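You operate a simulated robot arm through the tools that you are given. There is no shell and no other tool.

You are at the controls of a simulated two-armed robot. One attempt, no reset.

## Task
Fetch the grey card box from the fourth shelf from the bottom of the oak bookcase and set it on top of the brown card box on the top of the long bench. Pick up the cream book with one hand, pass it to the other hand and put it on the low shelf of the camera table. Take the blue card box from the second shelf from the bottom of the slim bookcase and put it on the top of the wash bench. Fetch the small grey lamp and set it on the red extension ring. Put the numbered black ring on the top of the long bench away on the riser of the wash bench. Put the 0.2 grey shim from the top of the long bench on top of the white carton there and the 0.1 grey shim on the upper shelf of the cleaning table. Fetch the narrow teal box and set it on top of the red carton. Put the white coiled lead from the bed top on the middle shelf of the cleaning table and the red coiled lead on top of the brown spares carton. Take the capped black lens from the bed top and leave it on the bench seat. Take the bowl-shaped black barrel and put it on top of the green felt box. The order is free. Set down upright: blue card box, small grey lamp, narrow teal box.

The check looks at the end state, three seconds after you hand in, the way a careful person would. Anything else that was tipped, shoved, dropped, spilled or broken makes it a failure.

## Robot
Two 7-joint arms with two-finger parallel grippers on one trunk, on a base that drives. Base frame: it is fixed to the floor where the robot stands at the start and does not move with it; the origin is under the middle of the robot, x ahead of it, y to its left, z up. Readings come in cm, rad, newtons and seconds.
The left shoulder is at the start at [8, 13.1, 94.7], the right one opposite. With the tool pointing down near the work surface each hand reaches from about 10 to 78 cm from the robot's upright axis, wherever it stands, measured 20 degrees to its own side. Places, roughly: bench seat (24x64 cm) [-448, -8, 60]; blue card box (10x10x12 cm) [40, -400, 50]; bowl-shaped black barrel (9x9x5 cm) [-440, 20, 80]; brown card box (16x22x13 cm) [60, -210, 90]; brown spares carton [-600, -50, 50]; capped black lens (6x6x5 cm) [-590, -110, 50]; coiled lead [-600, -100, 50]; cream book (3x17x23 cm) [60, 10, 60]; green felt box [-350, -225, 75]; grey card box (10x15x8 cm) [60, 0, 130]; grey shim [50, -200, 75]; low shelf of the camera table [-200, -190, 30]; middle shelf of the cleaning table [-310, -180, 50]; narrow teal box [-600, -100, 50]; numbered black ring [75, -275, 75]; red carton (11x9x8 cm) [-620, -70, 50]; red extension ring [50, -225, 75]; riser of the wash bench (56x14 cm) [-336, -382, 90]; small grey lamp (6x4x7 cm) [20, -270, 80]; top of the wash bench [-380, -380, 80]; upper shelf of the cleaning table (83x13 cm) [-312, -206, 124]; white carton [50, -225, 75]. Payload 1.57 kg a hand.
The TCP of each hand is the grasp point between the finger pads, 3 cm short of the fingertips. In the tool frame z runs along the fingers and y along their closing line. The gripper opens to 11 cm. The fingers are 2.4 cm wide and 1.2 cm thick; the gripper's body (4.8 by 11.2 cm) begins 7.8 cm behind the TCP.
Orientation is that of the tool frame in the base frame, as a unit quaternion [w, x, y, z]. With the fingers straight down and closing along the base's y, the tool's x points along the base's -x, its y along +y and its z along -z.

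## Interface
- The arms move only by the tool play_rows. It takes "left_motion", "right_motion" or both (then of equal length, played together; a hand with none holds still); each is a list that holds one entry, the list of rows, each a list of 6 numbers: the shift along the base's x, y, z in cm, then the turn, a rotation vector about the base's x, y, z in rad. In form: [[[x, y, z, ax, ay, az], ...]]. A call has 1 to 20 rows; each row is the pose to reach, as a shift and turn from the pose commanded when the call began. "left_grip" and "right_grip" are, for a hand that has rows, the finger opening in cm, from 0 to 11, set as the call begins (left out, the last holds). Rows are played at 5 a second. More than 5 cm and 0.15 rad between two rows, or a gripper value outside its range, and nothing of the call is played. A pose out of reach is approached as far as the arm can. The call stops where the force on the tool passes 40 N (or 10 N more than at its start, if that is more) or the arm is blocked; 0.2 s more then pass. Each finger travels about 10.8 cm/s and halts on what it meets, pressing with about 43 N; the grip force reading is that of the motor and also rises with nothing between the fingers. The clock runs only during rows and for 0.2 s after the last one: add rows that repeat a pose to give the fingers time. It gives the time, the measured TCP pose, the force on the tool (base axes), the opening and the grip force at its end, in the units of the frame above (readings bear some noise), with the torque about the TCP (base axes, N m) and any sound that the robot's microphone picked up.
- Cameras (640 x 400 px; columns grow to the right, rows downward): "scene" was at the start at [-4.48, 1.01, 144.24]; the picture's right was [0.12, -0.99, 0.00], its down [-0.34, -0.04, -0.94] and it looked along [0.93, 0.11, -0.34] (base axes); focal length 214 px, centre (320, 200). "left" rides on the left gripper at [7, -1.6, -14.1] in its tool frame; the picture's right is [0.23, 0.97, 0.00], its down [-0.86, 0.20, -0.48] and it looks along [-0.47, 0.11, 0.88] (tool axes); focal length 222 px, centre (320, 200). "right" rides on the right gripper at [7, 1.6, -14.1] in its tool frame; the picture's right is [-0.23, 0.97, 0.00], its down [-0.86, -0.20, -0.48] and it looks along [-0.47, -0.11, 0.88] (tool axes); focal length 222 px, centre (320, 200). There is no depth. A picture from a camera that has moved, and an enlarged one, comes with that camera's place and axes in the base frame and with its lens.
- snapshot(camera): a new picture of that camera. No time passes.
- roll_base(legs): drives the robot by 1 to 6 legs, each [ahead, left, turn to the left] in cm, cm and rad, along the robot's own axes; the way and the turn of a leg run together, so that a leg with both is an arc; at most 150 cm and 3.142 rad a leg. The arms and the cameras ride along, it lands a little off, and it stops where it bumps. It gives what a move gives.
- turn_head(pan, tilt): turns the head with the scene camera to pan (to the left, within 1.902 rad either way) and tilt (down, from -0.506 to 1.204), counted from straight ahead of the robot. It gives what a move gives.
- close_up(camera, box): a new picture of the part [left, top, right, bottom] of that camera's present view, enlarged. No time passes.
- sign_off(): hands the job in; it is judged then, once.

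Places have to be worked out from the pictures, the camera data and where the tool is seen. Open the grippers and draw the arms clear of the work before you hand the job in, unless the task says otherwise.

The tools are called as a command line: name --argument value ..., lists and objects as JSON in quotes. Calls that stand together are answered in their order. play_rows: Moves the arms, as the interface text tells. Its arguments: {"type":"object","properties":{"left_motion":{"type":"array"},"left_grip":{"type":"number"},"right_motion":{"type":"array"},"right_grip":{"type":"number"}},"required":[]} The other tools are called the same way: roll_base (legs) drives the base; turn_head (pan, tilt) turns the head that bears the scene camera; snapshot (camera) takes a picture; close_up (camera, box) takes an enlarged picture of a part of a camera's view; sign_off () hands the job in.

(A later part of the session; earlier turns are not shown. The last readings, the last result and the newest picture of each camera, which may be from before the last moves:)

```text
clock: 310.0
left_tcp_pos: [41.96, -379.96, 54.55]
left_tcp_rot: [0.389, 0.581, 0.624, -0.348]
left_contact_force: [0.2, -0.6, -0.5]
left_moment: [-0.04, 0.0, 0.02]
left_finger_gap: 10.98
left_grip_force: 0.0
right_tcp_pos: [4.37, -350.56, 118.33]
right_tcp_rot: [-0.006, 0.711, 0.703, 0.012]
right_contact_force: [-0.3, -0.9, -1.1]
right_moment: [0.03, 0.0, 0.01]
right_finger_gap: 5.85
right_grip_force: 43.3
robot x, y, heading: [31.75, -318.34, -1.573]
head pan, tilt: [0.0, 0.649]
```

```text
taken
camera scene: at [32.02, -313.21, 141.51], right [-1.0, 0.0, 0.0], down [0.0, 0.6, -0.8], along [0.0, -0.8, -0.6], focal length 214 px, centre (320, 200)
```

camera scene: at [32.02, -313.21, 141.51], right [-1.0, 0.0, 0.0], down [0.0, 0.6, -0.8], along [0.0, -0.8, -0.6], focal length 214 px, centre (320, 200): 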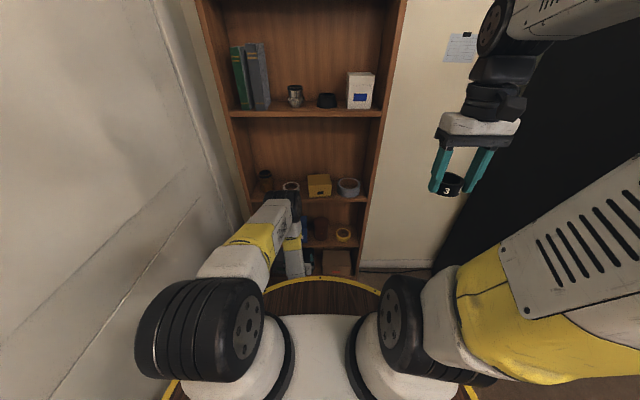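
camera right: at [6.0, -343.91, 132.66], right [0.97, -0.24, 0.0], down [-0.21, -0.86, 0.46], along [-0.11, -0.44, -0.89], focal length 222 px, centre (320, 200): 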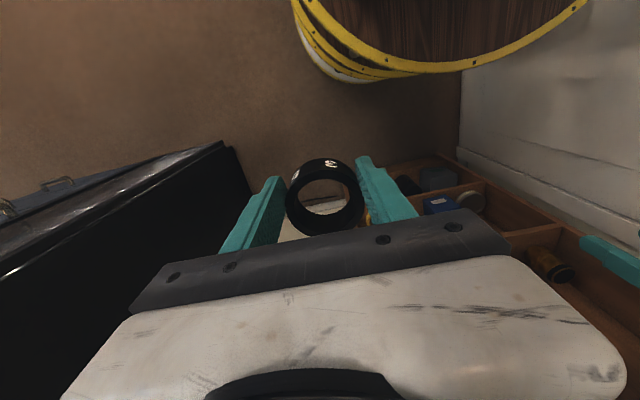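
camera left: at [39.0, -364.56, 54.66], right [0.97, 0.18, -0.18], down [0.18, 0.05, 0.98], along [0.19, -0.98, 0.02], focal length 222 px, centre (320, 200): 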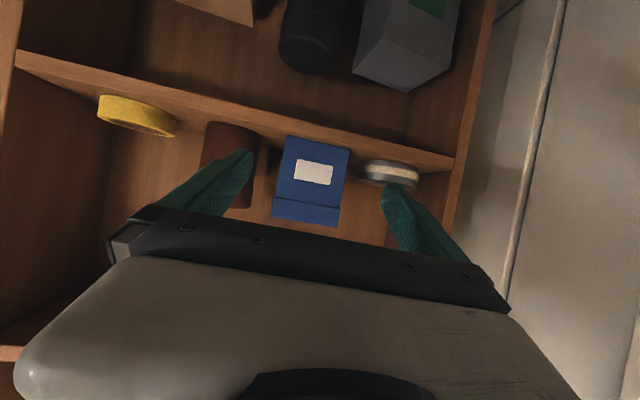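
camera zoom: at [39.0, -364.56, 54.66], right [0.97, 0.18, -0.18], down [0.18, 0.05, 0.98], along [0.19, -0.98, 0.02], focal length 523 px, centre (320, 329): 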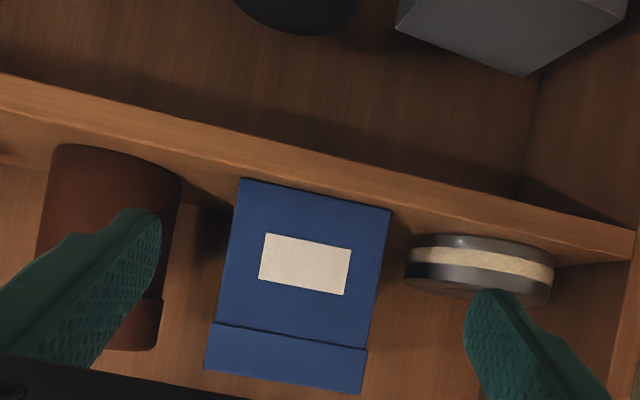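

Box measured again: centre line x≈43.5 at the front, yaw +0.077; the tin beside it is lower (top z≈52.3). I raise 1 cm, set opening 10.8 and drive 11 cm closer.

play_rows --left_motion '[[[0.3, 0, 0.5, 0, 0, 0], [0.9, 0, 1.0, 0, 0, 0], [0.9, 0, 1.0, 0, 0, 0]]]' --left_grip 10.8

roll_base --legs '[[11, 0, 0]]'

close_up --camera "left" --box '[200, 60, 440, 240]'

```text
clock: 310.8
left_tcp_pos: [42.94, -380.08, 55.56]
left_tcp_rot: [0.39, 0.581, 0.624, -0.348]
left_contact_force: [0.8, 0.4, 0.1]
left_moment: [0.03, -0.02, 0.0]
left_finger_gap: 10.8
left_grip_force: 0.1
right_tcp_pos: [4.39, -350.53, 118.39]
right_tcp_rot: [-0.006, 0.711, 0.703, 0.011]
right_contact_force: [-0.2, 0.5, -0.8]
right_moment: [-0.02, -0.01, -0.02]
right_finger_gap: 5.84
right_grip_force: 43.2
robot x, y, heading: [31.31, -318.2, -1.572]
head pan, tilt: [0.0, 0.649]
```

```text
clock: 312.0
left_tcp_pos: [42.89, -390.97, 55.47]
left_tcp_rot: [0.389, 0.581, 0.625, -0.347]
left_contact_force: [0.2, -0.4, 0.2]
left_moment: [0.02, 0.01, -0.01]
left_finger_gap: 10.81
left_grip_force: 0.0
right_tcp_pos: [4.38, -361.52, 118.36]
right_tcp_rot: [-0.006, 0.711, 0.703, 0.012]
right_contact_force: [0.3, -0.2, -0.2]
right_moment: [-0.01, -0.01, 0.01]
right_finger_gap: 5.83
right_grip_force: 43.1
robot x, y, heading: [32.1, -329.4, -1.572]
head pan, tilt: [0.0, 0.649]
```

```text
2.22 times, centred on (320, 150) of left
camera zoom: at [39.93, -375.52, 55.62], right [0.97, 0.18, -0.18], down [0.18, 0.05, 0.98], along [0.19, -0.98, 0.02], focal length 494 px, centre (320, 311)
```

zoom: 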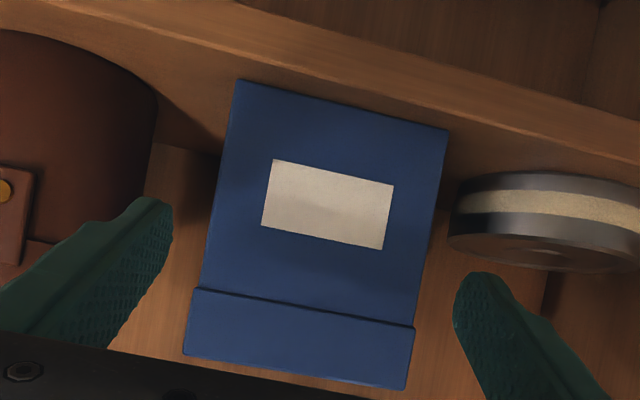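

Centred within 0.2 cm. I adjust slightly and creep forward along the box axis.

play_rows --left_motion '[[[0.1, 0, 0, 0, 0, -0.02], [0.25, -2, 0, 0, 0, -0.02], [0.35, -3.5, 0, 0, 0, -0.02], [0.45, -5, 0, 0, 0, -0.02], [0.5, -6, 0, 0, 0, -0.02], [0.5, -6, 0, 0, 0, -0.02]]]'

close_up --camera "left" --box '[160, 30, 480, 250]'

```text
clock: 313.4
left_tcp_pos: [43.35, -396.95, 55.45]
left_tcp_rot: [0.386, 0.587, 0.618, -0.352]
left_contact_force: [0.5, -0.1, -0.1]
left_moment: [0.0, 0.02, 0.01]
left_finger_gap: 10.83
left_grip_force: 0.0
right_tcp_pos: [4.51, -361.54, 118.37]
right_tcp_rot: [-0.006, 0.711, 0.703, 0.011]
right_contact_force: [-0.3, 0.3, -0.3]
right_moment: [0.0, -0.01, -0.01]
right_finger_gap: 5.8
right_grip_force: 43.1
robot x, y, heading: [31.28, -329.48, -1.573]
head pan, tilt: [0.0, 0.649]
```

```text
1.82 times, centred on (320, 140) of left
camera zoom: at [40.65, -381.49, 55.54], right [0.97, 0.17, -0.18], down [0.18, 0.05, 0.98], along [0.17, -0.99, 0.02], focal length 404 px, centre (320, 309)
```

zoom: 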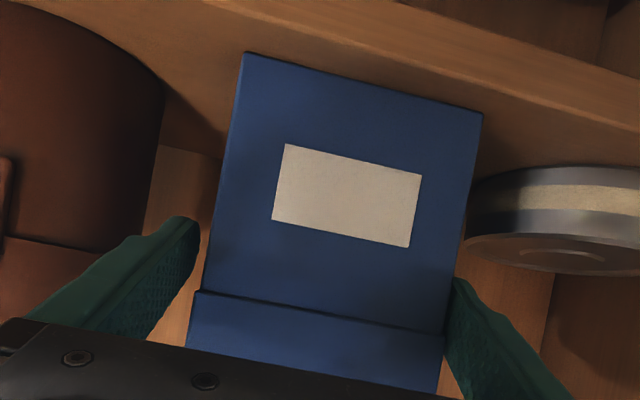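

The +x finger is nearly grazing; I shift 0.2 cm to +x and continue forward.

play_rows --left_motion '[[[0.22, 0, 0, 0, 0, 0], [0.3, -1, 0, 0, 0, 0], [0.38, -2, 0, 0, 0, 0], [0.45, -3, 0, 0, 0, 0], [0.5, -4, 0, 0, 0, 0], [0.5, -4, 0, 0, 0, 0]]]'

close_up --camera "left" --box '[160, 30, 480, 250]'

```text
clock: 314.8
left_tcp_pos: [43.82, -401.07, 55.61]
left_tcp_rot: [0.385, 0.588, 0.618, -0.352]
left_contact_force: [-0.1, 0.3, 0.0]
left_moment: [0.0, 0.0, -0.01]
left_finger_gap: 10.8
left_grip_force: 0.0
right_tcp_pos: [4.5, -361.55, 118.45]
right_tcp_rot: [-0.006, 0.71, 0.704, 0.011]
right_contact_force: [-0.6, 0.4, -1.2]
right_moment: [0.02, 0.01, 0.01]
right_finger_gap: 5.84
right_grip_force: 42.7
robot x, y, heading: [31.63, -329.55, -1.581]
head pan, tilt: [0.0, 0.649]
```

```text
1.82 times, centred on (320, 140) of left
camera zoom: at [41.27, -385.43, 55.64], right [0.97, 0.17, -0.18], down [0.18, 0.05, 0.98], along [0.17, -0.99, 0.02], focal length 404 px, centre (320, 309)
```

zoom: 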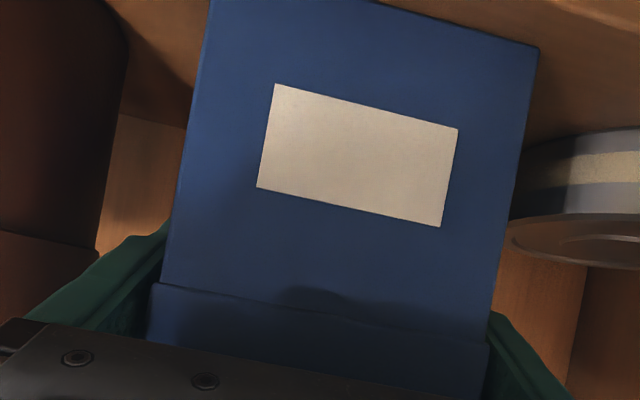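

No contact and both fingers beside the box. Close the grip and lift slightly.

play_rows --left_motion '[[[0, 0, 0, 0, 0, 0], [0, 0, 0, 0, 0, 0], [0, 0, 0, 0, 0, 0], [0, 0, 0, 0, 0, 0]]]' --left_grip 0

play_rows --left_motion '[[[0, 0, 0.7, 0, 0, 0], [0, 0, 1.5, 0, 0, 0], [0, 0, 2.2, 0, 0, 0], [0, 0, 2.2, 0, 0, 0]]]'

snapshot --camera "left"

snapshot --camera "right"

```text
clock: 315.8
left_tcp_pos: [43.91, -400.95, 55.6]
left_tcp_rot: [0.386, 0.587, 0.619, -0.352]
left_contact_force: [-2.4, 0.3, 2.2]
left_moment: [-0.08, 0.42, -0.03]
left_finger_gap: 9.99
left_grip_force: 43.1
right_tcp_pos: [4.36, -361.56, 118.41]
right_tcp_rot: [-0.006, 0.711, 0.703, 0.011]
right_contact_force: [0.5, -0.3, -0.7]
right_moment: [0.02, -0.04, -0.04]
right_finger_gap: 5.82
right_grip_force: 43.0
robot x, y, heading: [31.86, -329.25, -1.575]
head pan, tilt: [0.0, 0.649]
```

```text
clock: 316.8
left_tcp_pos: [43.85, -400.88, 57.7]
left_tcp_rot: [0.386, 0.587, 0.619, -0.351]
left_contact_force: [0.2, 0.2, -3.9]
left_moment: [0.0, 0.03, 0.01]
left_finger_gap: 9.99
left_grip_force: 43.2
right_tcp_pos: [4.25, -361.45, 118.46]
right_tcp_rot: [-0.006, 0.711, 0.703, 0.011]
right_contact_force: [0.6, 0.8, -0.8]
right_moment: [0.02, -0.01, 0.0]
right_finger_gap: 5.84
right_grip_force: 42.9
robot x, y, heading: [31.54, -329.47, -1.573]
head pan, tilt: [0.0, 0.649]
```

```text
taken
camera left: at [41.22, -385.44, 57.79], right [0.97, 0.17, -0.18], down [0.18, 0.05, 0.98], along [0.17, -0.99, 0.02], focal length 222 px, centre (320, 200)
```

left: 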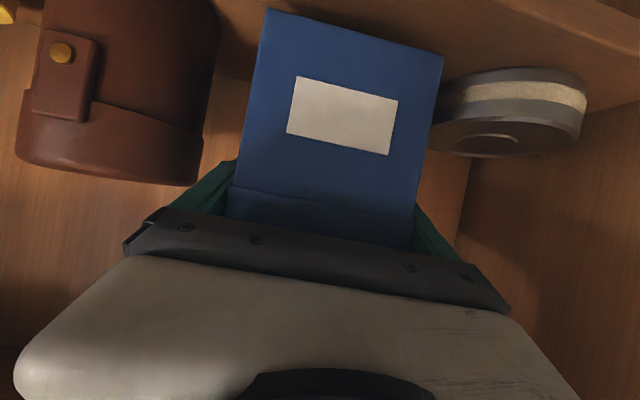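

```text
taken
camera right: at [5.99, -354.9, 132.66], right [0.97, -0.24, 0.0], down [-0.21, -0.86, 0.46], along [-0.11, -0.44, -0.89], focal length 222 px, centre (320, 200)
```

right: 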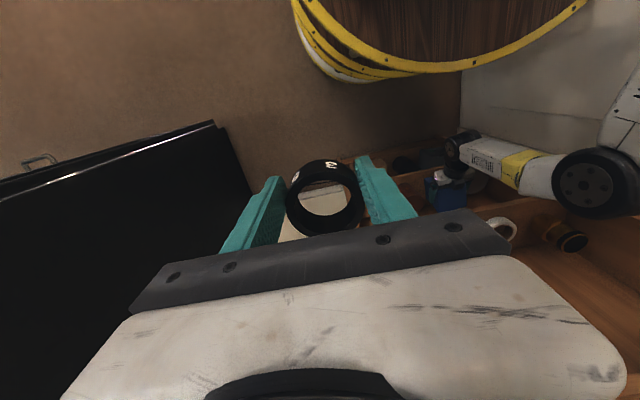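

Blue box lifted cleanly. I back the base 11 cm and retract the arm 13 cm straight out of the bookcase.

roll_base --legs '[[-11, 0, 0]]'

play_rows --left_motion '[[[-0.2, 2.5, 0, 0, 0, 0], [-0.3, 5, 0, 0, 0, 0], [-0.5, 7.5, 0, 0, 0, 0], [-0.7, 10, 0, 0, 0, 0], [-1, 13, 0, 0, 0, 0], [-1, 13, 0, 0, 0, 0]]]'

snapshot --camera "scene"

snapshot --camera "left"

```text
clock: 318.0
left_tcp_pos: [43.81, -390.09, 57.62]
left_tcp_rot: [0.386, 0.588, 0.619, -0.351]
left_contact_force: [-0.1, 0.7, -3.2]
left_moment: [0.01, 0.01, -0.01]
left_finger_gap: 9.97
left_grip_force: 42.7
right_tcp_pos: [4.4, -350.6, 118.44]
right_tcp_rot: [-0.006, 0.712, 0.702, 0.012]
right_contact_force: [0.0, -0.7, -1.4]
right_moment: [0.04, 0.01, 0.02]
right_finger_gap: 5.79
right_grip_force: 43.5
robot x, y, heading: [31.95, -318.83, -1.573]
head pan, tilt: [0.0, 0.649]
```

```text
clock: 319.4
left_tcp_pos: [42.85, -377.05, 57.88]
left_tcp_rot: [0.385, 0.588, 0.618, -0.351]
left_contact_force: [0.3, 0.4, -3.1]
left_moment: [-0.03, -0.01, -0.02]
left_finger_gap: 9.98
left_grip_force: 42.7
right_tcp_pos: [4.21, -350.71, 118.45]
right_tcp_rot: [-0.006, 0.711, 0.703, 0.011]
right_contact_force: [0.1, -0.7, -1.0]
right_moment: [0.08, 0.0, 0.01]
right_finger_gap: 5.82
right_grip_force: 42.9
robot x, y, heading: [32.11, -318.51, -1.577]
head pan, tilt: [0.0, 0.649]
```

```text
taken
camera scene: at [32.03, -313.35, 141.51], right [-1.0, 0.0, 0.0], down [0.0, 0.6, -0.8], along [0.0, -0.8, -0.6], focal length 214 px, centre (320, 200)
```

scene: 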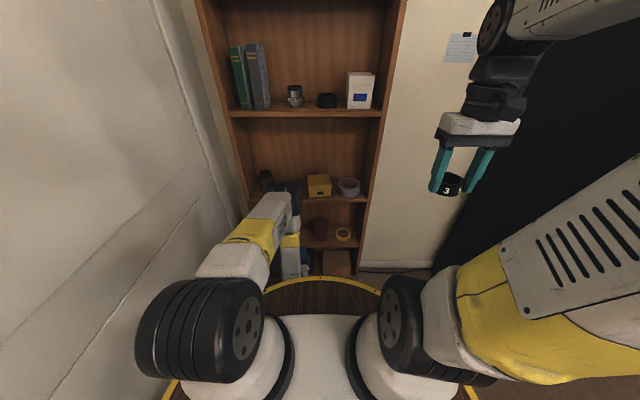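

```text
taken
camera left: at [40.21, -361.52, 57.93], right [0.97, 0.16, -0.18], down [0.18, 0.05, 0.98], along [0.17, -0.99, 0.02], focal length 222 px, centre (320, 200)
```

left: 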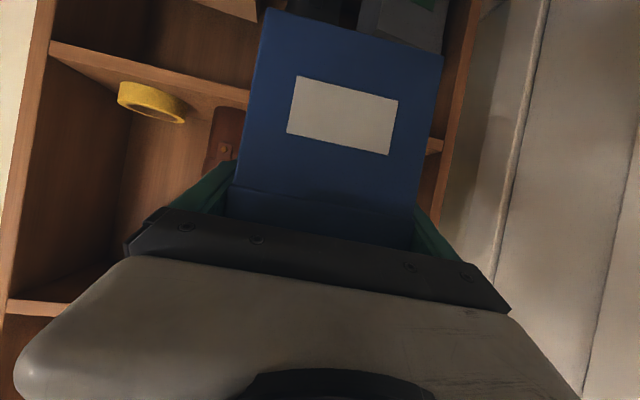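

Clear of the bookcase. I raise the left hand with the box to about z 108.

play_rows --left_motion '[[[0, 0.3, 4.5, 0, 0, 0], [0, 0.6, 9, 0, 0, 0], [0, 0.9, 13.5, 0, 0, 0], [0, 1.2, 18, 0, 0, 0], [0, 1.2, 22.5, 0, 0, 0], [0, 1.2, 27, 0, 0, 0], [0, 1.2, 31.5, 0, 0, 0], [0, 1, 36, 0, 0, 0], [0, 0, 40.5, 0, 0, 0], [0, -1, 45, 0, 0, 0], [0, -1, 49, 0, 0, 0]]]'

snapshot --camera "scene"

snapshot --camera "right"

```text
clock: 321.8
left_tcp_pos: [42.87, -378.14, 106.75]
left_tcp_rot: [0.384, 0.589, 0.619, -0.351]
left_contact_force: [-1.1, 0.4, -1.8]
left_moment: [0.06, 0.01, 0.02]
left_finger_gap: 10.0
left_grip_force: 43.2
right_tcp_pos: [4.31, -350.62, 118.32]
right_tcp_rot: [-0.006, 0.711, 0.703, 0.012]
right_contact_force: [-0.2, 0.1, -0.6]
right_moment: [0.01, -0.03, 0.01]
right_finger_gap: 5.78
right_grip_force: 43.5
robot x, y, heading: [31.96, -318.24, -1.573]
head pan, tilt: [0.0, 0.649]
```

```text
taken
camera scene: at [32.02, -313.38, 141.51], right [-1.0, 0.0, 0.0], down [0.0, 0.6, -0.8], along [0.0, -0.8, -0.6], focal length 214 px, centre (320, 200)
```

scene: 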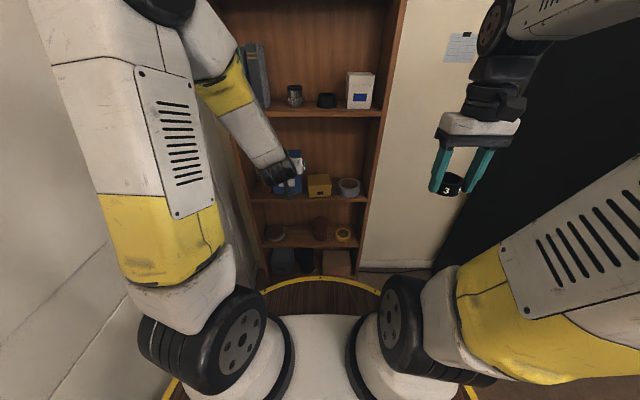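

```text
taken
camera right: at [5.98, -344.05, 132.65], right [0.97, -0.24, 0.0], down [-0.21, -0.86, 0.46], along [-0.11, -0.44, -0.89], focal length 222 px, centre (320, 200)
```

right: 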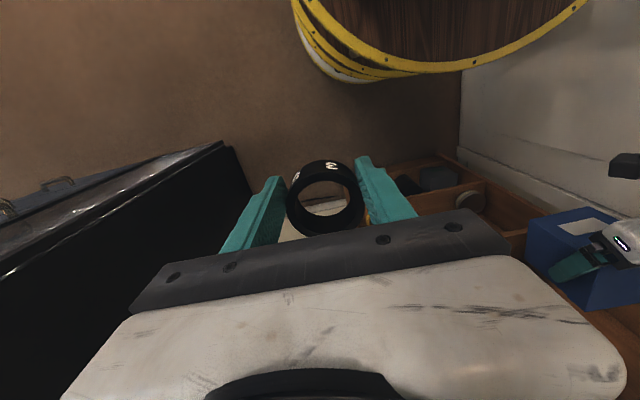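

Ring and box both held. I go west then north of the fridge, then along the aisle to the wash bench.

roll_base --legs '[[0, -47, 0], [-35, 0, 0], [0, -75, 0]]'

turn_head --pan -0.7 --tilt 0.5

snapshot --camera "scene"

snapshot --camera "right"

```text
clock: 330.1
left_tcp_pos: [-80.41, -343.32, 106.79]
left_tcp_rot: [0.385, 0.589, 0.618, -0.352]
left_contact_force: [0.3, 0.5, -2.6]
left_moment: [0.01, 0.0, -0.01]
left_finger_gap: 9.96
left_grip_force: 42.7
right_tcp_pos: [-118.8, -315.57, 118.3]
right_tcp_rot: [-0.006, 0.712, 0.702, 0.011]
right_contact_force: [0.0, 0.0, -1.3]
right_moment: [0.02, -0.01, -0.01]
right_finger_gap: 5.78
right_grip_force: 43.0
robot x, y, heading: [-91.58, -283.6, -1.576]
head pan, tilt: [0.0, 0.649]
```

```text
clock: 331.2
left_tcp_pos: [-80.34, -343.28, 106.81]
left_tcp_rot: [0.385, 0.589, 0.619, -0.351]
left_contact_force: [0.6, -0.5, -3.1]
left_moment: [0.01, 0.01, 0.0]
left_finger_gap: 9.98
left_grip_force: 42.7
right_tcp_pos: [-118.85, -315.56, 118.39]
right_tcp_rot: [-0.006, 0.712, 0.702, 0.011]
right_contact_force: [-0.5, -0.2, 0.5]
right_moment: [-0.03, 0.0, -0.04]
right_finger_gap: 5.76
right_grip_force: 42.7
robot x, y, heading: [-91.26, -283.6, -1.574]
head pan, tilt: [-0.7, 0.499]
```

```text
taken
camera scene: at [-97.02, -276.65, 142.84], right [-0.76, 0.65, 0.0], down [0.31, 0.37, -0.88], along [-0.57, -0.67, -0.48], focal length 214 px, centre (320, 200)
```

scene: 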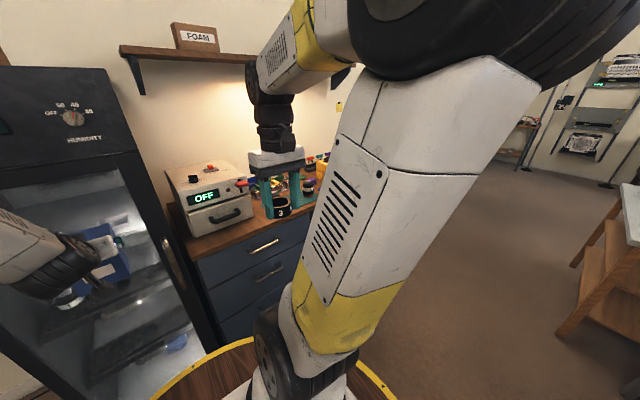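

```text
taken
camera right: at [-117.27, -309.03, 132.66], right [0.97, -0.24, 0.0], down [-0.21, -0.86, 0.46], along [-0.11, -0.44, -0.89], focal length 222 px, centre (320, 200)
```

right: 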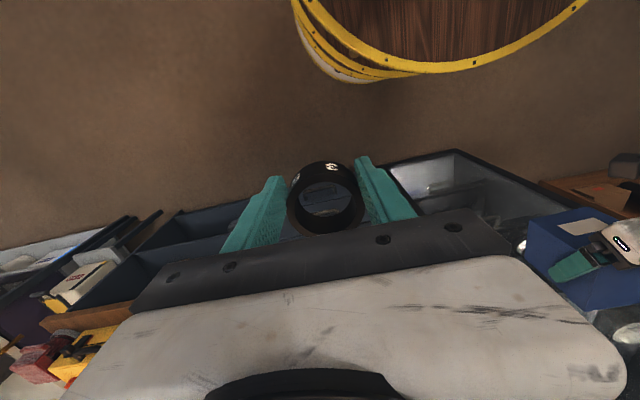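

Continue west along the aisle.

roll_base --legs '[[0, -120, 0], [0, -100, 0]]'

turn_head --pan 0 --tilt 0.5

snapshot --camera "scene"

turn_head --pan -0.9 --tilt 0.5

snapshot --camera "scene"

```text
clock: 342.2
left_tcp_pos: [-301.06, -344.49, 106.73]
left_tcp_rot: [0.388, 0.582, 0.624, -0.348]
left_contact_force: [0.5, -0.6, -3.2]
left_moment: [0.05, 0.0, -0.03]
left_finger_gap: 9.97
left_grip_force: 42.7
right_tcp_pos: [-340.22, -317.66, 118.43]
right_tcp_rot: [-0.006, 0.704, 0.71, 0.011]
right_contact_force: [-0.8, 0.1, -0.1]
right_moment: [0.0, 0.03, 0.0]
right_finger_gap: 5.69
right_grip_force: 43.0
robot x, y, heading: [-313.92, -285.31, -1.557]
head pan, tilt: [-0.7, 0.499]
```

```text
clock: 343.2
left_tcp_pos: [-301.07, -344.38, 106.8]
left_tcp_rot: [0.388, 0.583, 0.624, -0.348]
left_contact_force: [-0.4, 0.4, -3.1]
left_moment: [0.02, 0.01, 0.02]
left_finger_gap: 9.99
left_grip_force: 42.7
right_tcp_pos: [-340.3, -317.7, 118.36]
right_tcp_rot: [-0.006, 0.704, 0.71, 0.011]
right_contact_force: [0.2, 0.2, -0.2]
right_moment: [0.04, 0.02, 0.01]
right_finger_gap: 5.7
right_grip_force: 43.4
robot x, y, heading: [-313.27, -284.78, -1.55]
head pan, tilt: [0.0, 0.499]
```

```text
taken
camera scene: at [-313.27, -280.24, 142.84], right [-1.0, -0.02, 0.0], down [-0.01, 0.48, -0.88], along [0.01, -0.88, -0.48], focal length 214 px, centre (320, 200)
```

scene: 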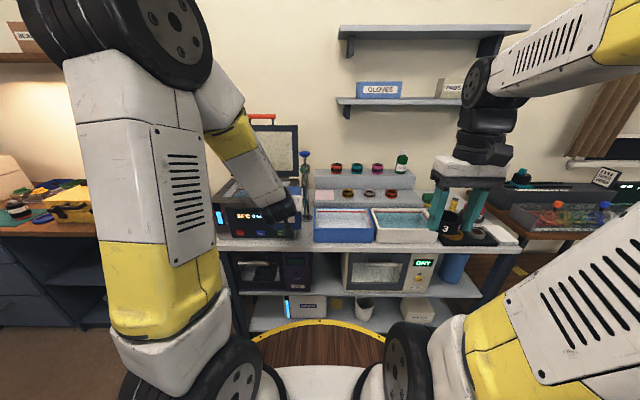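

```text
clock: 344.4
left_tcp_pos: [-300.99, -344.48, 106.84]
left_tcp_rot: [0.388, 0.582, 0.625, -0.347]
left_contact_force: [0.0, -0.3, -3.3]
left_moment: [0.02, 0.03, -0.01]
left_finger_gap: 9.98
left_grip_force: 43.4
right_tcp_pos: [-340.16, -317.68, 118.46]
right_tcp_rot: [-0.006, 0.704, 0.71, 0.012]
right_contact_force: [-0.3, -1.2, -0.6]
right_moment: [0.0, -0.02, 0.0]
right_finger_gap: 5.7
right_grip_force: 43.0
robot x, y, heading: [-313.52, -285.2, -1.553]
head pan, tilt: [-0.901, 0.499]
```

```text
taken
camera scene: at [-320.45, -276.92, 142.84], right [-0.63, 0.77, 0.0], down [0.37, 0.3, -0.88], along [-0.68, -0.56, -0.48], focal length 214 px, centre (320, 200)
```

scene: 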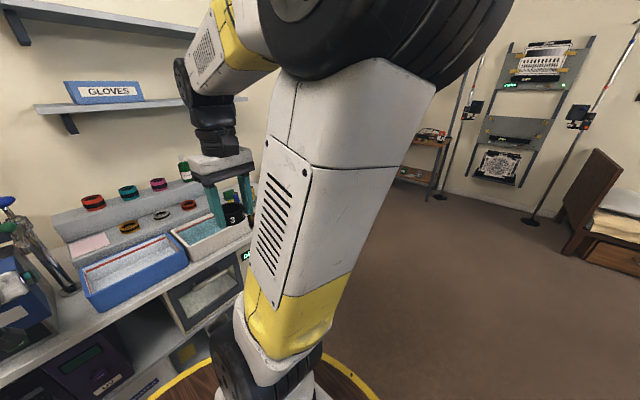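

The wash bench is ahead: riser behind two trays. I zoom in to study free space.

turn_head --pan -0.1 --tilt 0.5

close_up --camera "scene" --box '[260, 130, 400, 240]'

close_up --camera "scene" --box '[180, 130, 500, 340]'

```text
clock: 345.6
left_tcp_pos: [-301.09, -344.48, 106.77]
left_tcp_rot: [0.389, 0.582, 0.624, -0.347]
left_contact_force: [-0.3, 0.6, -3.2]
left_moment: [-0.01, 0.02, -0.01]
left_finger_gap: 9.97
left_grip_force: 43.3
right_tcp_pos: [-340.2, -317.59, 118.38]
right_tcp_rot: [-0.007, 0.704, 0.71, 0.012]
right_contact_force: [0.1, -0.5, -1.0]
right_moment: [-0.02, -0.03, 0.01]
right_finger_gap: 5.71
right_grip_force: 42.6
robot x, y, heading: [-313.28, -284.7, -1.553]
head pan, tilt: [-0.099, 0.499]
```

```text
3.64 times, centred on (330, 185) of scene
camera zoom: at [-314.18, -280.21, 142.84], right [-1.0, 0.08, 0.0], down [0.04, 0.48, -0.88], along [-0.07, -0.87, -0.48], focal length 780 px, centre (284, 254)
```

zoom: 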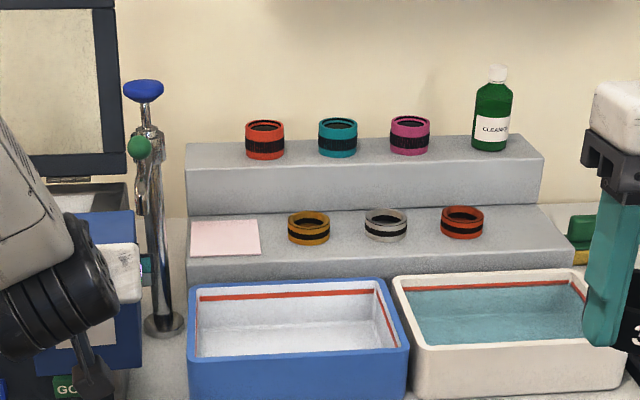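

```text
1.90 times, centred on (340, 235) of scene
camera zoom: at [-314.18, -280.21, 142.84], right [-1.0, 0.08, 0.0], down [0.04, 0.48, -0.88], along [-0.07, -0.87, -0.48], focal length 408 px, centre (282, 133)
```

zoom: 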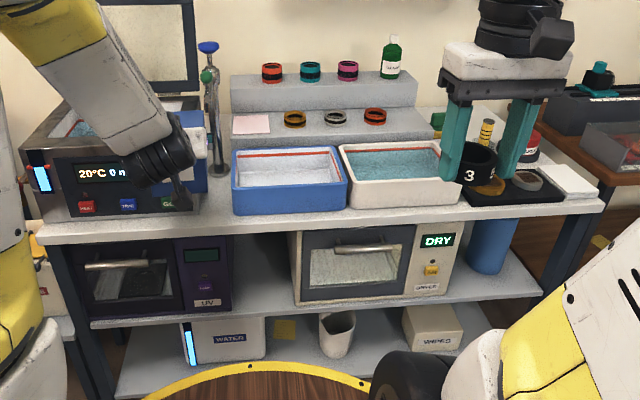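

The lower step of the riser (z≈90) has free space at its west end near x≈-356. I roll 24 cm west and ahead a bit, and look at the bench's west part for the blue box.

roll_base --legs '[[0, -24, -0.018]]'

turn_head --pan -0.25 --tilt 0.55

snapshot --camera "scene"

snapshot --camera "right"

close_up --camera "scene" --box '[260, 110, 460, 250]'

```text
clock: 347.3
left_tcp_pos: [-325.87, -344.81, 106.76]
left_tcp_rot: [0.386, 0.587, 0.62, -0.351]
left_contact_force: [0.5, 1.1, -3.3]
left_moment: [0.03, 0.01, 0.01]
left_finger_gap: 9.96
left_grip_force: 42.2
right_tcp_pos: [-364.47, -317.43, 118.35]
right_tcp_rot: [-0.007, 0.71, 0.704, 0.011]
right_contact_force: [0.8, 0.5, 0.0]
right_moment: [0.0, 0.02, 0.01]
right_finger_gap: 5.69
right_grip_force: 43.0
robot x, y, heading: [-337.31, -285.01, -1.578]
head pan, tilt: [-0.099, 0.499]
```

```text
clock: 348.0
left_tcp_pos: [-325.8, -344.87, 106.71]
left_tcp_rot: [0.386, 0.587, 0.62, -0.35]
left_contact_force: [-0.2, -0.5, -2.3]
left_moment: [0.02, 0.02, 0.03]
left_finger_gap: 9.99
left_grip_force: 42.9
right_tcp_pos: [-364.44, -317.4, 118.43]
right_tcp_rot: [-0.006, 0.709, 0.705, 0.01]
right_contact_force: [-0.5, -0.5, -0.9]
right_moment: [-0.02, 0.03, 0.01]
right_finger_gap: 5.7
right_grip_force: 43.0
robot x, y, heading: [-337.26, -285.42, -1.571]
head pan, tilt: [-0.25, 0.55]
```

```text
taken
camera scene: at [-339.16, -280.04, 142.39], right [-0.97, 0.25, 0.0], down [0.13, 0.51, -0.85], along [-0.21, -0.83, -0.52], focal length 214 px, centre (320, 200)
```

scene: 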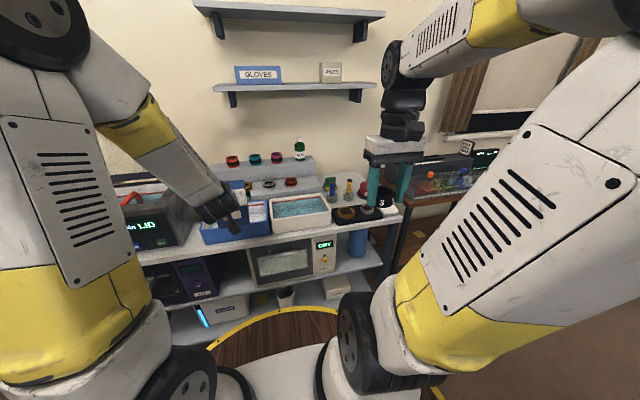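

```text
taken
camera right: at [-362.88, -310.79, 132.66], right [0.97, -0.23, 0.0], down [-0.21, -0.86, 0.46], along [-0.11, -0.44, -0.89], focal length 222 px, centre (320, 200)
```

right: 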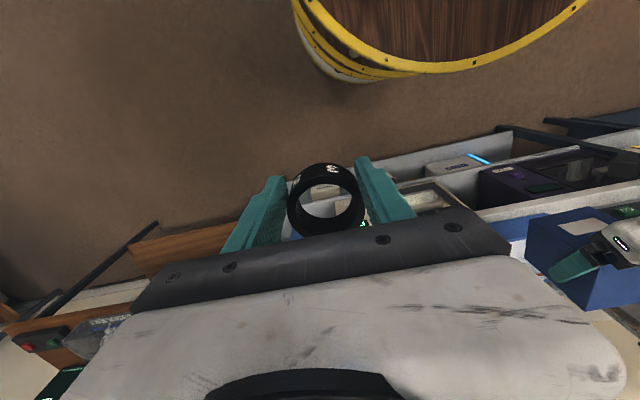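

```text
2.86 times, centred on (360, 180) of scene
camera zoom: at [-339.16, -280.04, 142.39], right [-0.97, 0.25, 0.0], down [0.13, 0.51, -0.85], along [-0.21, -0.83, -0.52], focal length 613 px, centre (206, 257)
```

zoom: 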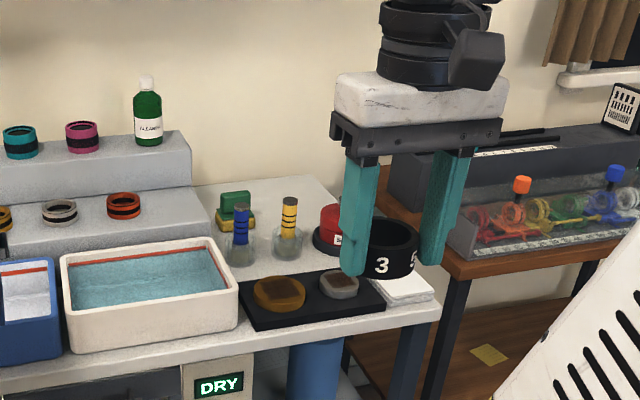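

Free spots: the ring goes on the riser's west end (x≈-356), the blue box behind the bottles at the back right (≈(-389,-399)). I raise the box a bit and drive forward 32 cm.

play_rows --left_motion '[[[0, 0, 3, 0, 0, 0], [0, 0, 6, 0, 0, 0], [0, 0, 9, 0, 0, 0]]]'

roll_base --legs '[[32, 0, 0]]'

play_rows --right_motion '[[[1.2, -4, 0, 0, 0, 0], [2.4, -8, 0, 0, 0, 0], [3.6, -12, 0, 0, 0, 0], [4.8, -16, 0, 0, 0, 0], [6, -20, 0, 0, 0, 0], [7.2, -24, 0, 0, 0, 0], [8.4, -28, -1, 0, 0, 0], [8.6, -31.5, -2, 0, 0, 0]]]'

snapshot --camera "right"

snapshot --camera "scene"

```text
clock: 348.8
left_tcp_pos: [-325.69, -344.96, 115.7]
left_tcp_rot: [0.386, 0.587, 0.619, -0.35]
left_contact_force: [0.0, -0.5, -3.4]
left_moment: [0.04, 0.03, -0.01]
left_finger_gap: 9.98
left_grip_force: 42.9
right_tcp_pos: [-364.48, -317.48, 118.37]
right_tcp_rot: [-0.006, 0.709, 0.705, 0.011]
right_contact_force: [-0.8, 0.0, -0.6]
right_moment: [0.03, -0.02, -0.01]
right_finger_gap: 5.71
right_grip_force: 42.7
robot x, y, heading: [-337.34, -285.44, -1.569]
head pan, tilt: [-0.25, 0.55]
```

```text
clock: 351.0
left_tcp_pos: [-325.57, -377.31, 115.6]
left_tcp_rot: [0.386, 0.586, 0.62, -0.35]
left_contact_force: [-1.0, 0.4, -2.5]
left_moment: [-0.01, -0.01, 0.0]
left_finger_gap: 9.98
left_grip_force: 43.5
right_tcp_pos: [-364.42, -349.94, 118.5]
right_tcp_rot: [-0.006, 0.709, 0.705, 0.012]
right_contact_force: [0.3, -0.1, -0.9]
right_moment: [-0.02, 0.01, -0.03]
right_finger_gap: 5.69
right_grip_force: 42.7
robot x, y, heading: [-337.16, -317.86, -1.57]
head pan, tilt: [-0.25, 0.55]
```

```text
clock: 352.8
left_tcp_pos: [-325.61, -377.35, 115.66]
left_tcp_rot: [0.385, 0.587, 0.62, -0.35]
left_contact_force: [-0.2, 1.0, -2.7]
left_moment: [0.02, 0.02, 0.03]
left_finger_gap: 10.0
left_grip_force: 43.6
right_tcp_pos: [-355.85, -381.55, 116.54]
right_tcp_rot: [-0.006, 0.71, 0.704, 0.012]
right_contact_force: [-0.3, 0.8, -0.5]
right_moment: [-0.08, -0.02, -0.06]
right_finger_gap: 5.69
right_grip_force: 43.3
robot x, y, heading: [-337.39, -317.86, -1.57]
head pan, tilt: [-0.25, 0.55]
```

```text
taken
camera right: at [-354.24, -374.86, 130.76], right [0.97, -0.23, 0.0], down [-0.21, -0.87, 0.46], along [-0.11, -0.44, -0.89], focal length 222 px, centre (320, 200)
```

right: 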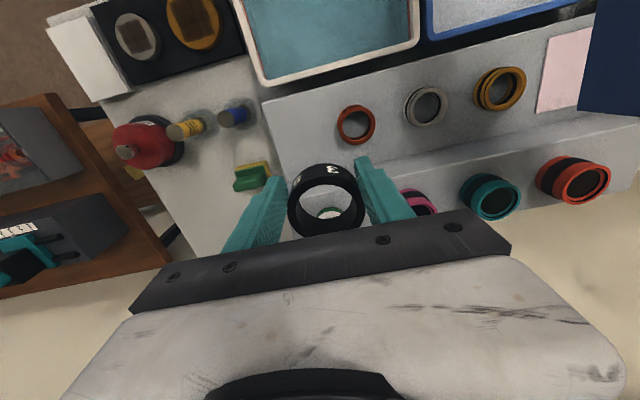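

```text
taken
camera scene: at [-339.15, -312.46, 142.38], right [-0.97, 0.25, 0.0], down [0.13, 0.51, -0.85], along [-0.21, -0.83, -0.52], focal length 214 px, centre (320, 200)
```

scene: 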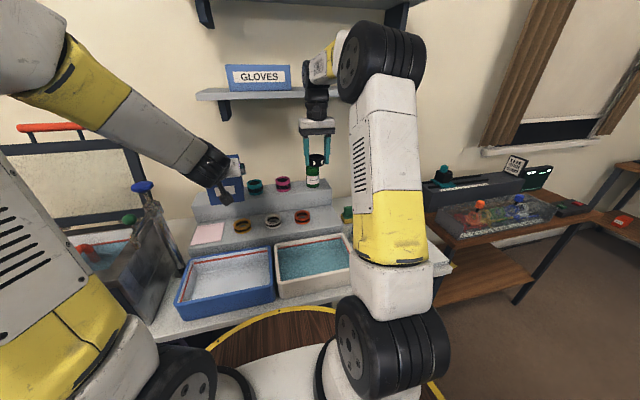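

The riser's free strip is x≈-353…-364.5, y≈-375…-389. I move over (-358.9, -381.6) and lower to ~1 cm above.

play_rows --right_motion '[[[-3, 0, -3, 0, 0, 0], [-3, 0, -7.5, 0, 0, 0], [-3, 0, -12, 0, 0, 0], [-3, 0, -16.5, 0, 0, 0], [-3, 0, -20, 0, 0, 0], [-3, 0, -21.8, 0, 0, 0], [-3, 0, -21.8, 0, 0, 0]]]'

snapshot --camera "right"

close_up --camera "scene" --box '[260, 130, 380, 250]'

```text
clock: 354.4
left_tcp_pos: [-325.53, -377.34, 115.65]
left_tcp_rot: [0.385, 0.587, 0.62, -0.35]
left_contact_force: [-0.9, -0.1, -2.3]
left_moment: [0.0, 0.01, 0.01]
left_finger_gap: 9.98
left_grip_force: 43.3
right_tcp_pos: [-358.95, -381.31, 94.46]
right_tcp_rot: [-0.006, 0.71, 0.704, 0.011]
right_contact_force: [-0.7, -0.3, 0.5]
right_moment: [0.02, 0.04, 0.0]
right_finger_gap: 5.69
right_grip_force: 42.8
robot x, y, heading: [-337.27, -317.65, -1.57]
head pan, tilt: [-0.25, 0.55]
```

```text
taken
camera right: at [-357.37, -374.7, 108.67], right [0.97, -0.23, 0.0], down [-0.21, -0.87, 0.46], along [-0.11, -0.44, -0.89], focal length 222 px, centre (320, 200)
```

right: 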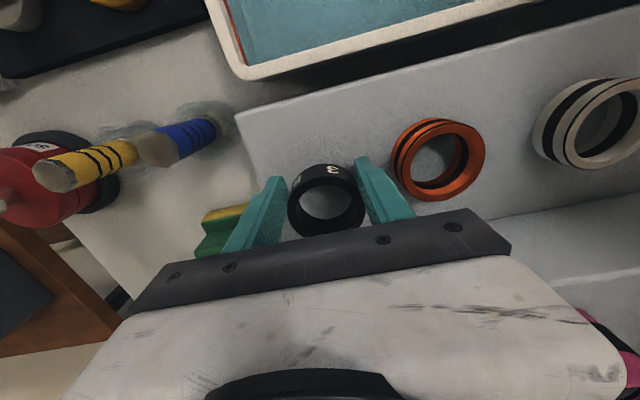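

```text
3.33 times, centred on (320, 190) of scene
camera zoom: at [-339.15, -312.5, 142.39], right [-0.97, 0.25, 0.0], down [0.13, 0.51, -0.85], along [-0.21, -0.83, -0.52], focal length 715 px, centre (320, 233)
```

zoom: 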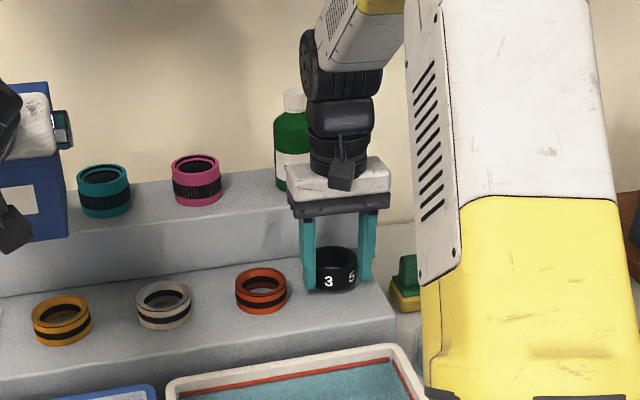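

Good. Lower to touch.

play_rows --right_motion '[[[0, 0, -0.5, 0, 0, 0], [0, 0, -0.9, 0, 0, 0], [0, 0, -1.2, 0, 0, 0], [0, 0, -1.2, 0, 0, 0]]]'

close_up --camera "scene" --box '[290, 170, 370, 240]'

```text
clock: 355.4
left_tcp_pos: [-325.58, -377.15, 115.76]
left_tcp_rot: [0.387, 0.586, 0.62, -0.351]
left_contact_force: [0.0, 0.0, -2.7]
left_moment: [0.02, 0.04, 0.01]
left_finger_gap: 9.98
left_grip_force: 42.7
right_tcp_pos: [-358.98, -381.41, 93.55]
right_tcp_rot: [-0.004, 0.709, 0.705, 0.009]
right_contact_force: [-1.8, 6.9, 27.2]
right_moment: [-1.08, 0.29, -0.09]
right_finger_gap: 5.66
right_grip_force: 42.7
robot x, y, heading: [-337.23, -317.93, -1.57]
head pan, tilt: [-0.25, 0.55]
```

```text
5.71 times, centred on (330, 205) of scene
camera zoom: at [-339.12, -312.38, 142.38], right [-0.97, 0.25, 0.0], down [0.13, 0.51, -0.85], along [-0.21, -0.83, -0.52], focal length 1226 px, centre (263, 171)
```

zoom: 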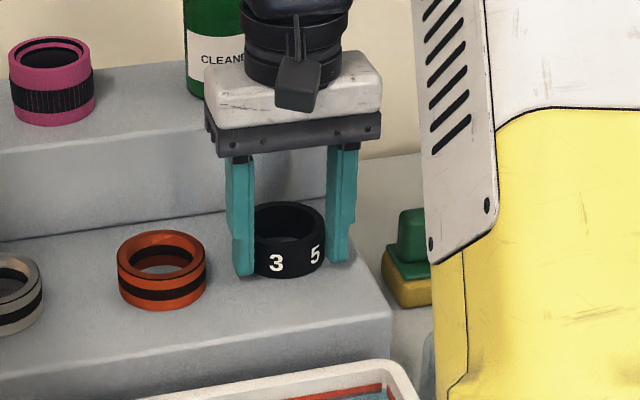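

Contact with the riser. I ease and open the fingers to 7.5 cm, then lift.

play_rows --right_motion '[[[0, 0, 0.25, 0, 0, 0], [0, 0, 0.25, 0, 0, 0]]]'

play_rows --right_motion '[[[0, 0, 0, 0, 0, 0], [0, 0, 0, 0, 0, 0], [0, 0, 1, 0, 0, 0], [0, 0, 4, 0, 0, 0], [0, 0, 8, 0, 0, 0], [0, 0, 12.5, 0, 0, 0], [0, 0, 17, 0, 0, 0], [0, 0, 21, 0, 0, 0]]]' --right_grip 7.3

close_up --camera "scene" --box '[260, 150, 380, 250]'

snapshot --camera "right"

```text
clock: 356.0
left_tcp_pos: [-325.54, -377.39, 115.67]
left_tcp_rot: [0.385, 0.587, 0.62, -0.351]
left_contact_force: [-0.5, 0.6, -3.2]
left_moment: [0.03, 0.03, 0.0]
left_finger_gap: 9.98
left_grip_force: 43.1
right_tcp_pos: [-358.79, -381.44, 93.51]
right_tcp_rot: [-0.006, 0.709, 0.705, 0.011]
right_contact_force: [-1.9, -3.0, 10.0]
right_moment: [-0.63, 0.2, -0.12]
right_finger_gap: 5.68
right_grip_force: 42.9
robot x, y, heading: [-337.32, -317.57, -1.569]
head pan, tilt: [-0.25, 0.55]
```

```text
clock: 357.8
left_tcp_pos: [-325.47, -377.36, 115.68]
left_tcp_rot: [0.386, 0.586, 0.62, -0.351]
left_contact_force: [0.0, -0.9, -2.9]
left_moment: [0.03, -0.01, 0.0]
left_finger_gap: 9.96
left_grip_force: 43.0
right_tcp_pos: [-358.82, -381.44, 114.67]
right_tcp_rot: [-0.007, 0.709, 0.705, 0.012]
right_contact_force: [1.8, 0.4, -0.4]
right_moment: [0.01, -0.02, -0.01]
right_finger_gap: 7.29
right_grip_force: 0.1
robot x, y, heading: [-337.33, -317.38, -1.565]
head pan, tilt: [-0.25, 0.55]
```

```text
4.00 times, centred on (320, 200) of scene
camera zoom: at [-339.15, -312.52, 142.39], right [-0.97, 0.25, 0.0], down [0.13, 0.51, -0.85], along [-0.21, -0.83, -0.52], focal length 858 px, centre (320, 200)
```

zoom: 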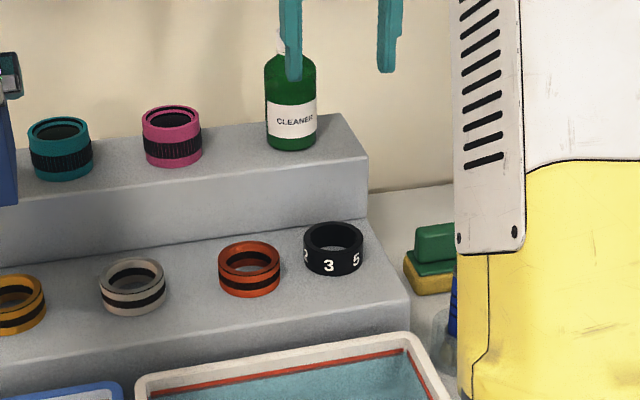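

```text
taken
camera right: at [-357.16, -374.8, 128.87], right [0.97, -0.23, 0.0], down [-0.21, -0.87, 0.46], along [-0.11, -0.44, -0.89], focal length 222 px, centre (320, 200)
```

right: 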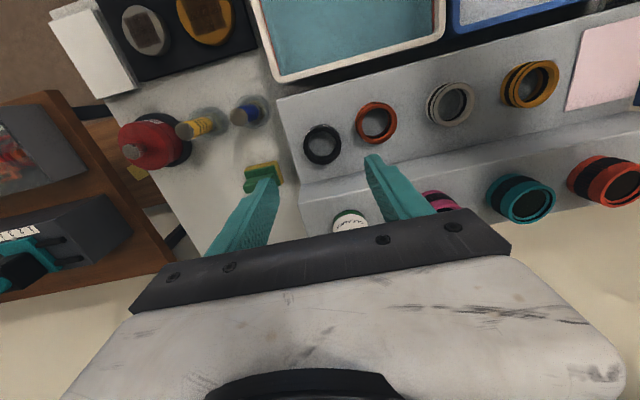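

The ring is on the riser. Now I tuck the right hand and roll west so the left hand can place the blue box in the free back-right area.

play_rows --right_motion '[[[-0.8, 4, 0.5, 0, 0, 0], [-1.6, 8, 1, 0, 0, 0], [-2.4, 12, 1.5, 0, 0, 0], [-3.2, 16, 2, 0, 0, 0], [-4, 20, 2.5, 0, 0, 0], [-4.8, 24, 3, 0, 0, 0], [-5.6, 28, 3.5, 0, 0, 0]]]'

roll_base --legs '[[0, -57, 0]]'

turn_head --pan 0.15 --tilt 0.6

snapshot --camera "scene"

snapshot --camera "left"

```text
clock: 359.4
left_tcp_pos: [-325.51, -377.34, 115.56]
left_tcp_rot: [0.386, 0.586, 0.62, -0.351]
left_contact_force: [-0.9, -0.4, -3.9]
left_moment: [0.02, 0.0, -0.01]
left_finger_gap: 9.96
left_grip_force: 42.7
right_tcp_pos: [-364.42, -353.33, 118.11]
right_tcp_rot: [-0.007, 0.709, 0.705, 0.011]
right_contact_force: [-0.1, -0.8, 0.2]
right_moment: [0.0, 0.0, 0.0]
right_finger_gap: 7.31
right_grip_force: 0.1
robot x, y, heading: [-337.21, -317.57, -1.573]
head pan, tilt: [-0.25, 0.55]
```

```text
clock: 362.6
left_tcp_pos: [-381.91, -377.44, 115.58]
left_tcp_rot: [0.385, 0.587, 0.619, -0.351]
left_contact_force: [0.9, 0.5, -2.9]
left_moment: [0.0, -0.01, -0.01]
left_finger_gap: 9.99
left_grip_force: 43.2
right_tcp_pos: [-420.6, -353.27, 118.24]
right_tcp_rot: [-0.007, 0.71, 0.704, 0.011]
right_contact_force: [0.3, -0.1, 0.1]
right_moment: [0.02, 0.0, 0.02]
right_finger_gap: 7.29
right_grip_force: 0.0
robot x, y, heading: [-393.3, -317.52, -1.572]
head pan, tilt: [-0.25, 0.55]
```

```text
clock: 363.5
left_tcp_pos: [-381.8, -377.37, 115.59]
left_tcp_rot: [0.386, 0.588, 0.618, -0.352]
left_contact_force: [-0.1, -0.5, -2.8]
left_moment: [0.03, 0.0, -0.03]
left_finger_gap: 10.0
left_grip_force: 43.1
right_tcp_pos: [-420.69, -353.15, 118.06]
right_tcp_rot: [-0.006, 0.71, 0.704, 0.011]
right_contact_force: [0.2, 0.8, 0.3]
right_moment: [-0.02, -0.02, 0.0]
right_finger_gap: 7.32
right_grip_force: 0.0
robot x, y, heading: [-392.7, -317.64, -1.577]
head pan, tilt: [0.15, 0.6]
```

```text
taken
camera scene: at [-391.7, -312.53, 141.93], right [-0.99, -0.15, 0.0], down [-0.08, 0.56, -0.83], along [0.12, -0.82, -0.56], focal length 214 px, centre (320, 200)
```

scene: 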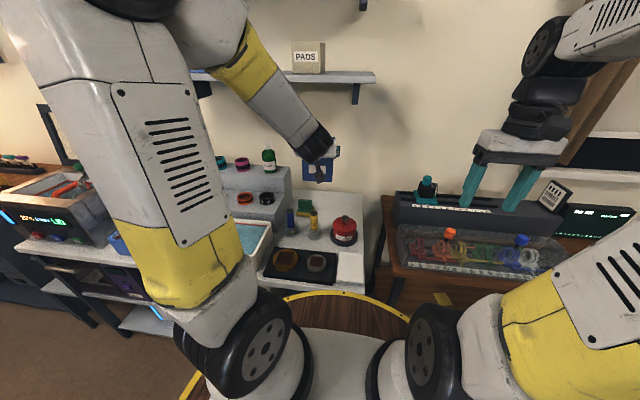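

```text
taken
camera left: at [-384.57, -361.85, 115.75], right [0.97, 0.17, -0.18], down [0.18, 0.05, 0.98], along [0.17, -0.99, 0.02], focal length 222 px, centre (320, 200)
```

left: 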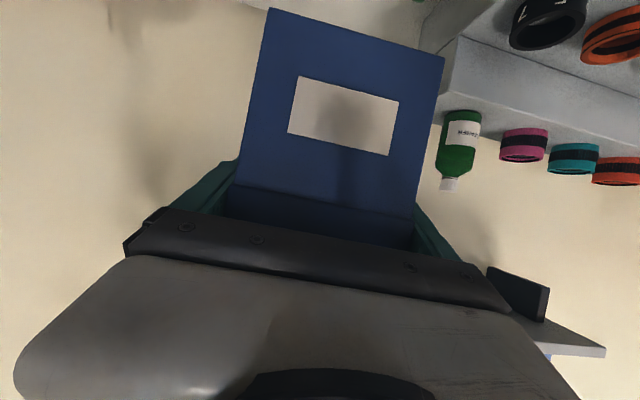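

A close look at the free area behind the bottles.

close_up --camera "scene" --box '[250, 120, 390, 300]'

snapshot --camera "right"

```text
2.22 times, centred on (320, 210) of scene
camera zoom: at [-391.7, -312.53, 141.93], right [-0.99, -0.15, 0.0], down [-0.08, 0.56, -0.83], along [0.12, -0.82, -0.56], focal length 477 px, centre (320, 178)
```

zoom: 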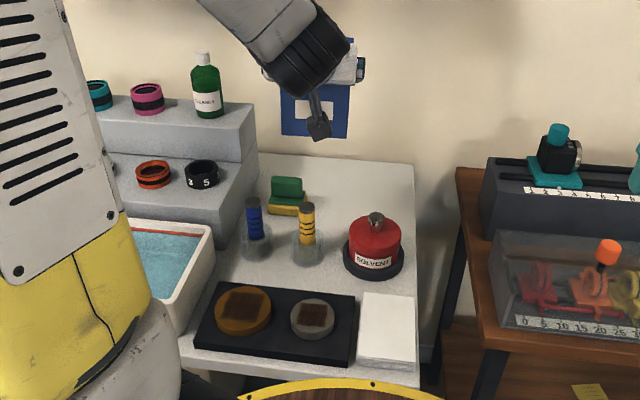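

```text
taken
camera right: at [-419.07, -346.62, 132.39], right [0.97, -0.24, 0.0], down [-0.21, -0.86, 0.46], along [-0.11, -0.44, -0.89], focal length 222 px, centre (320, 200)
```

right: 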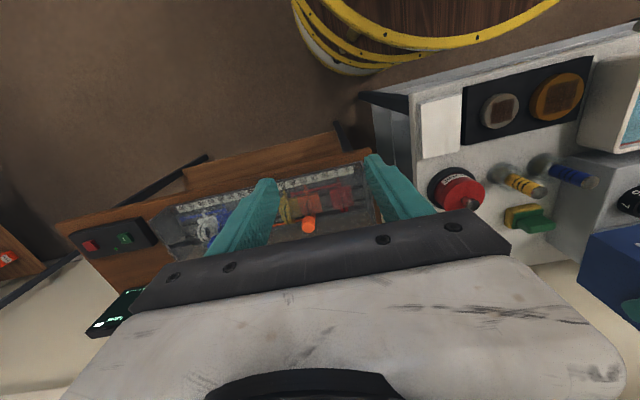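

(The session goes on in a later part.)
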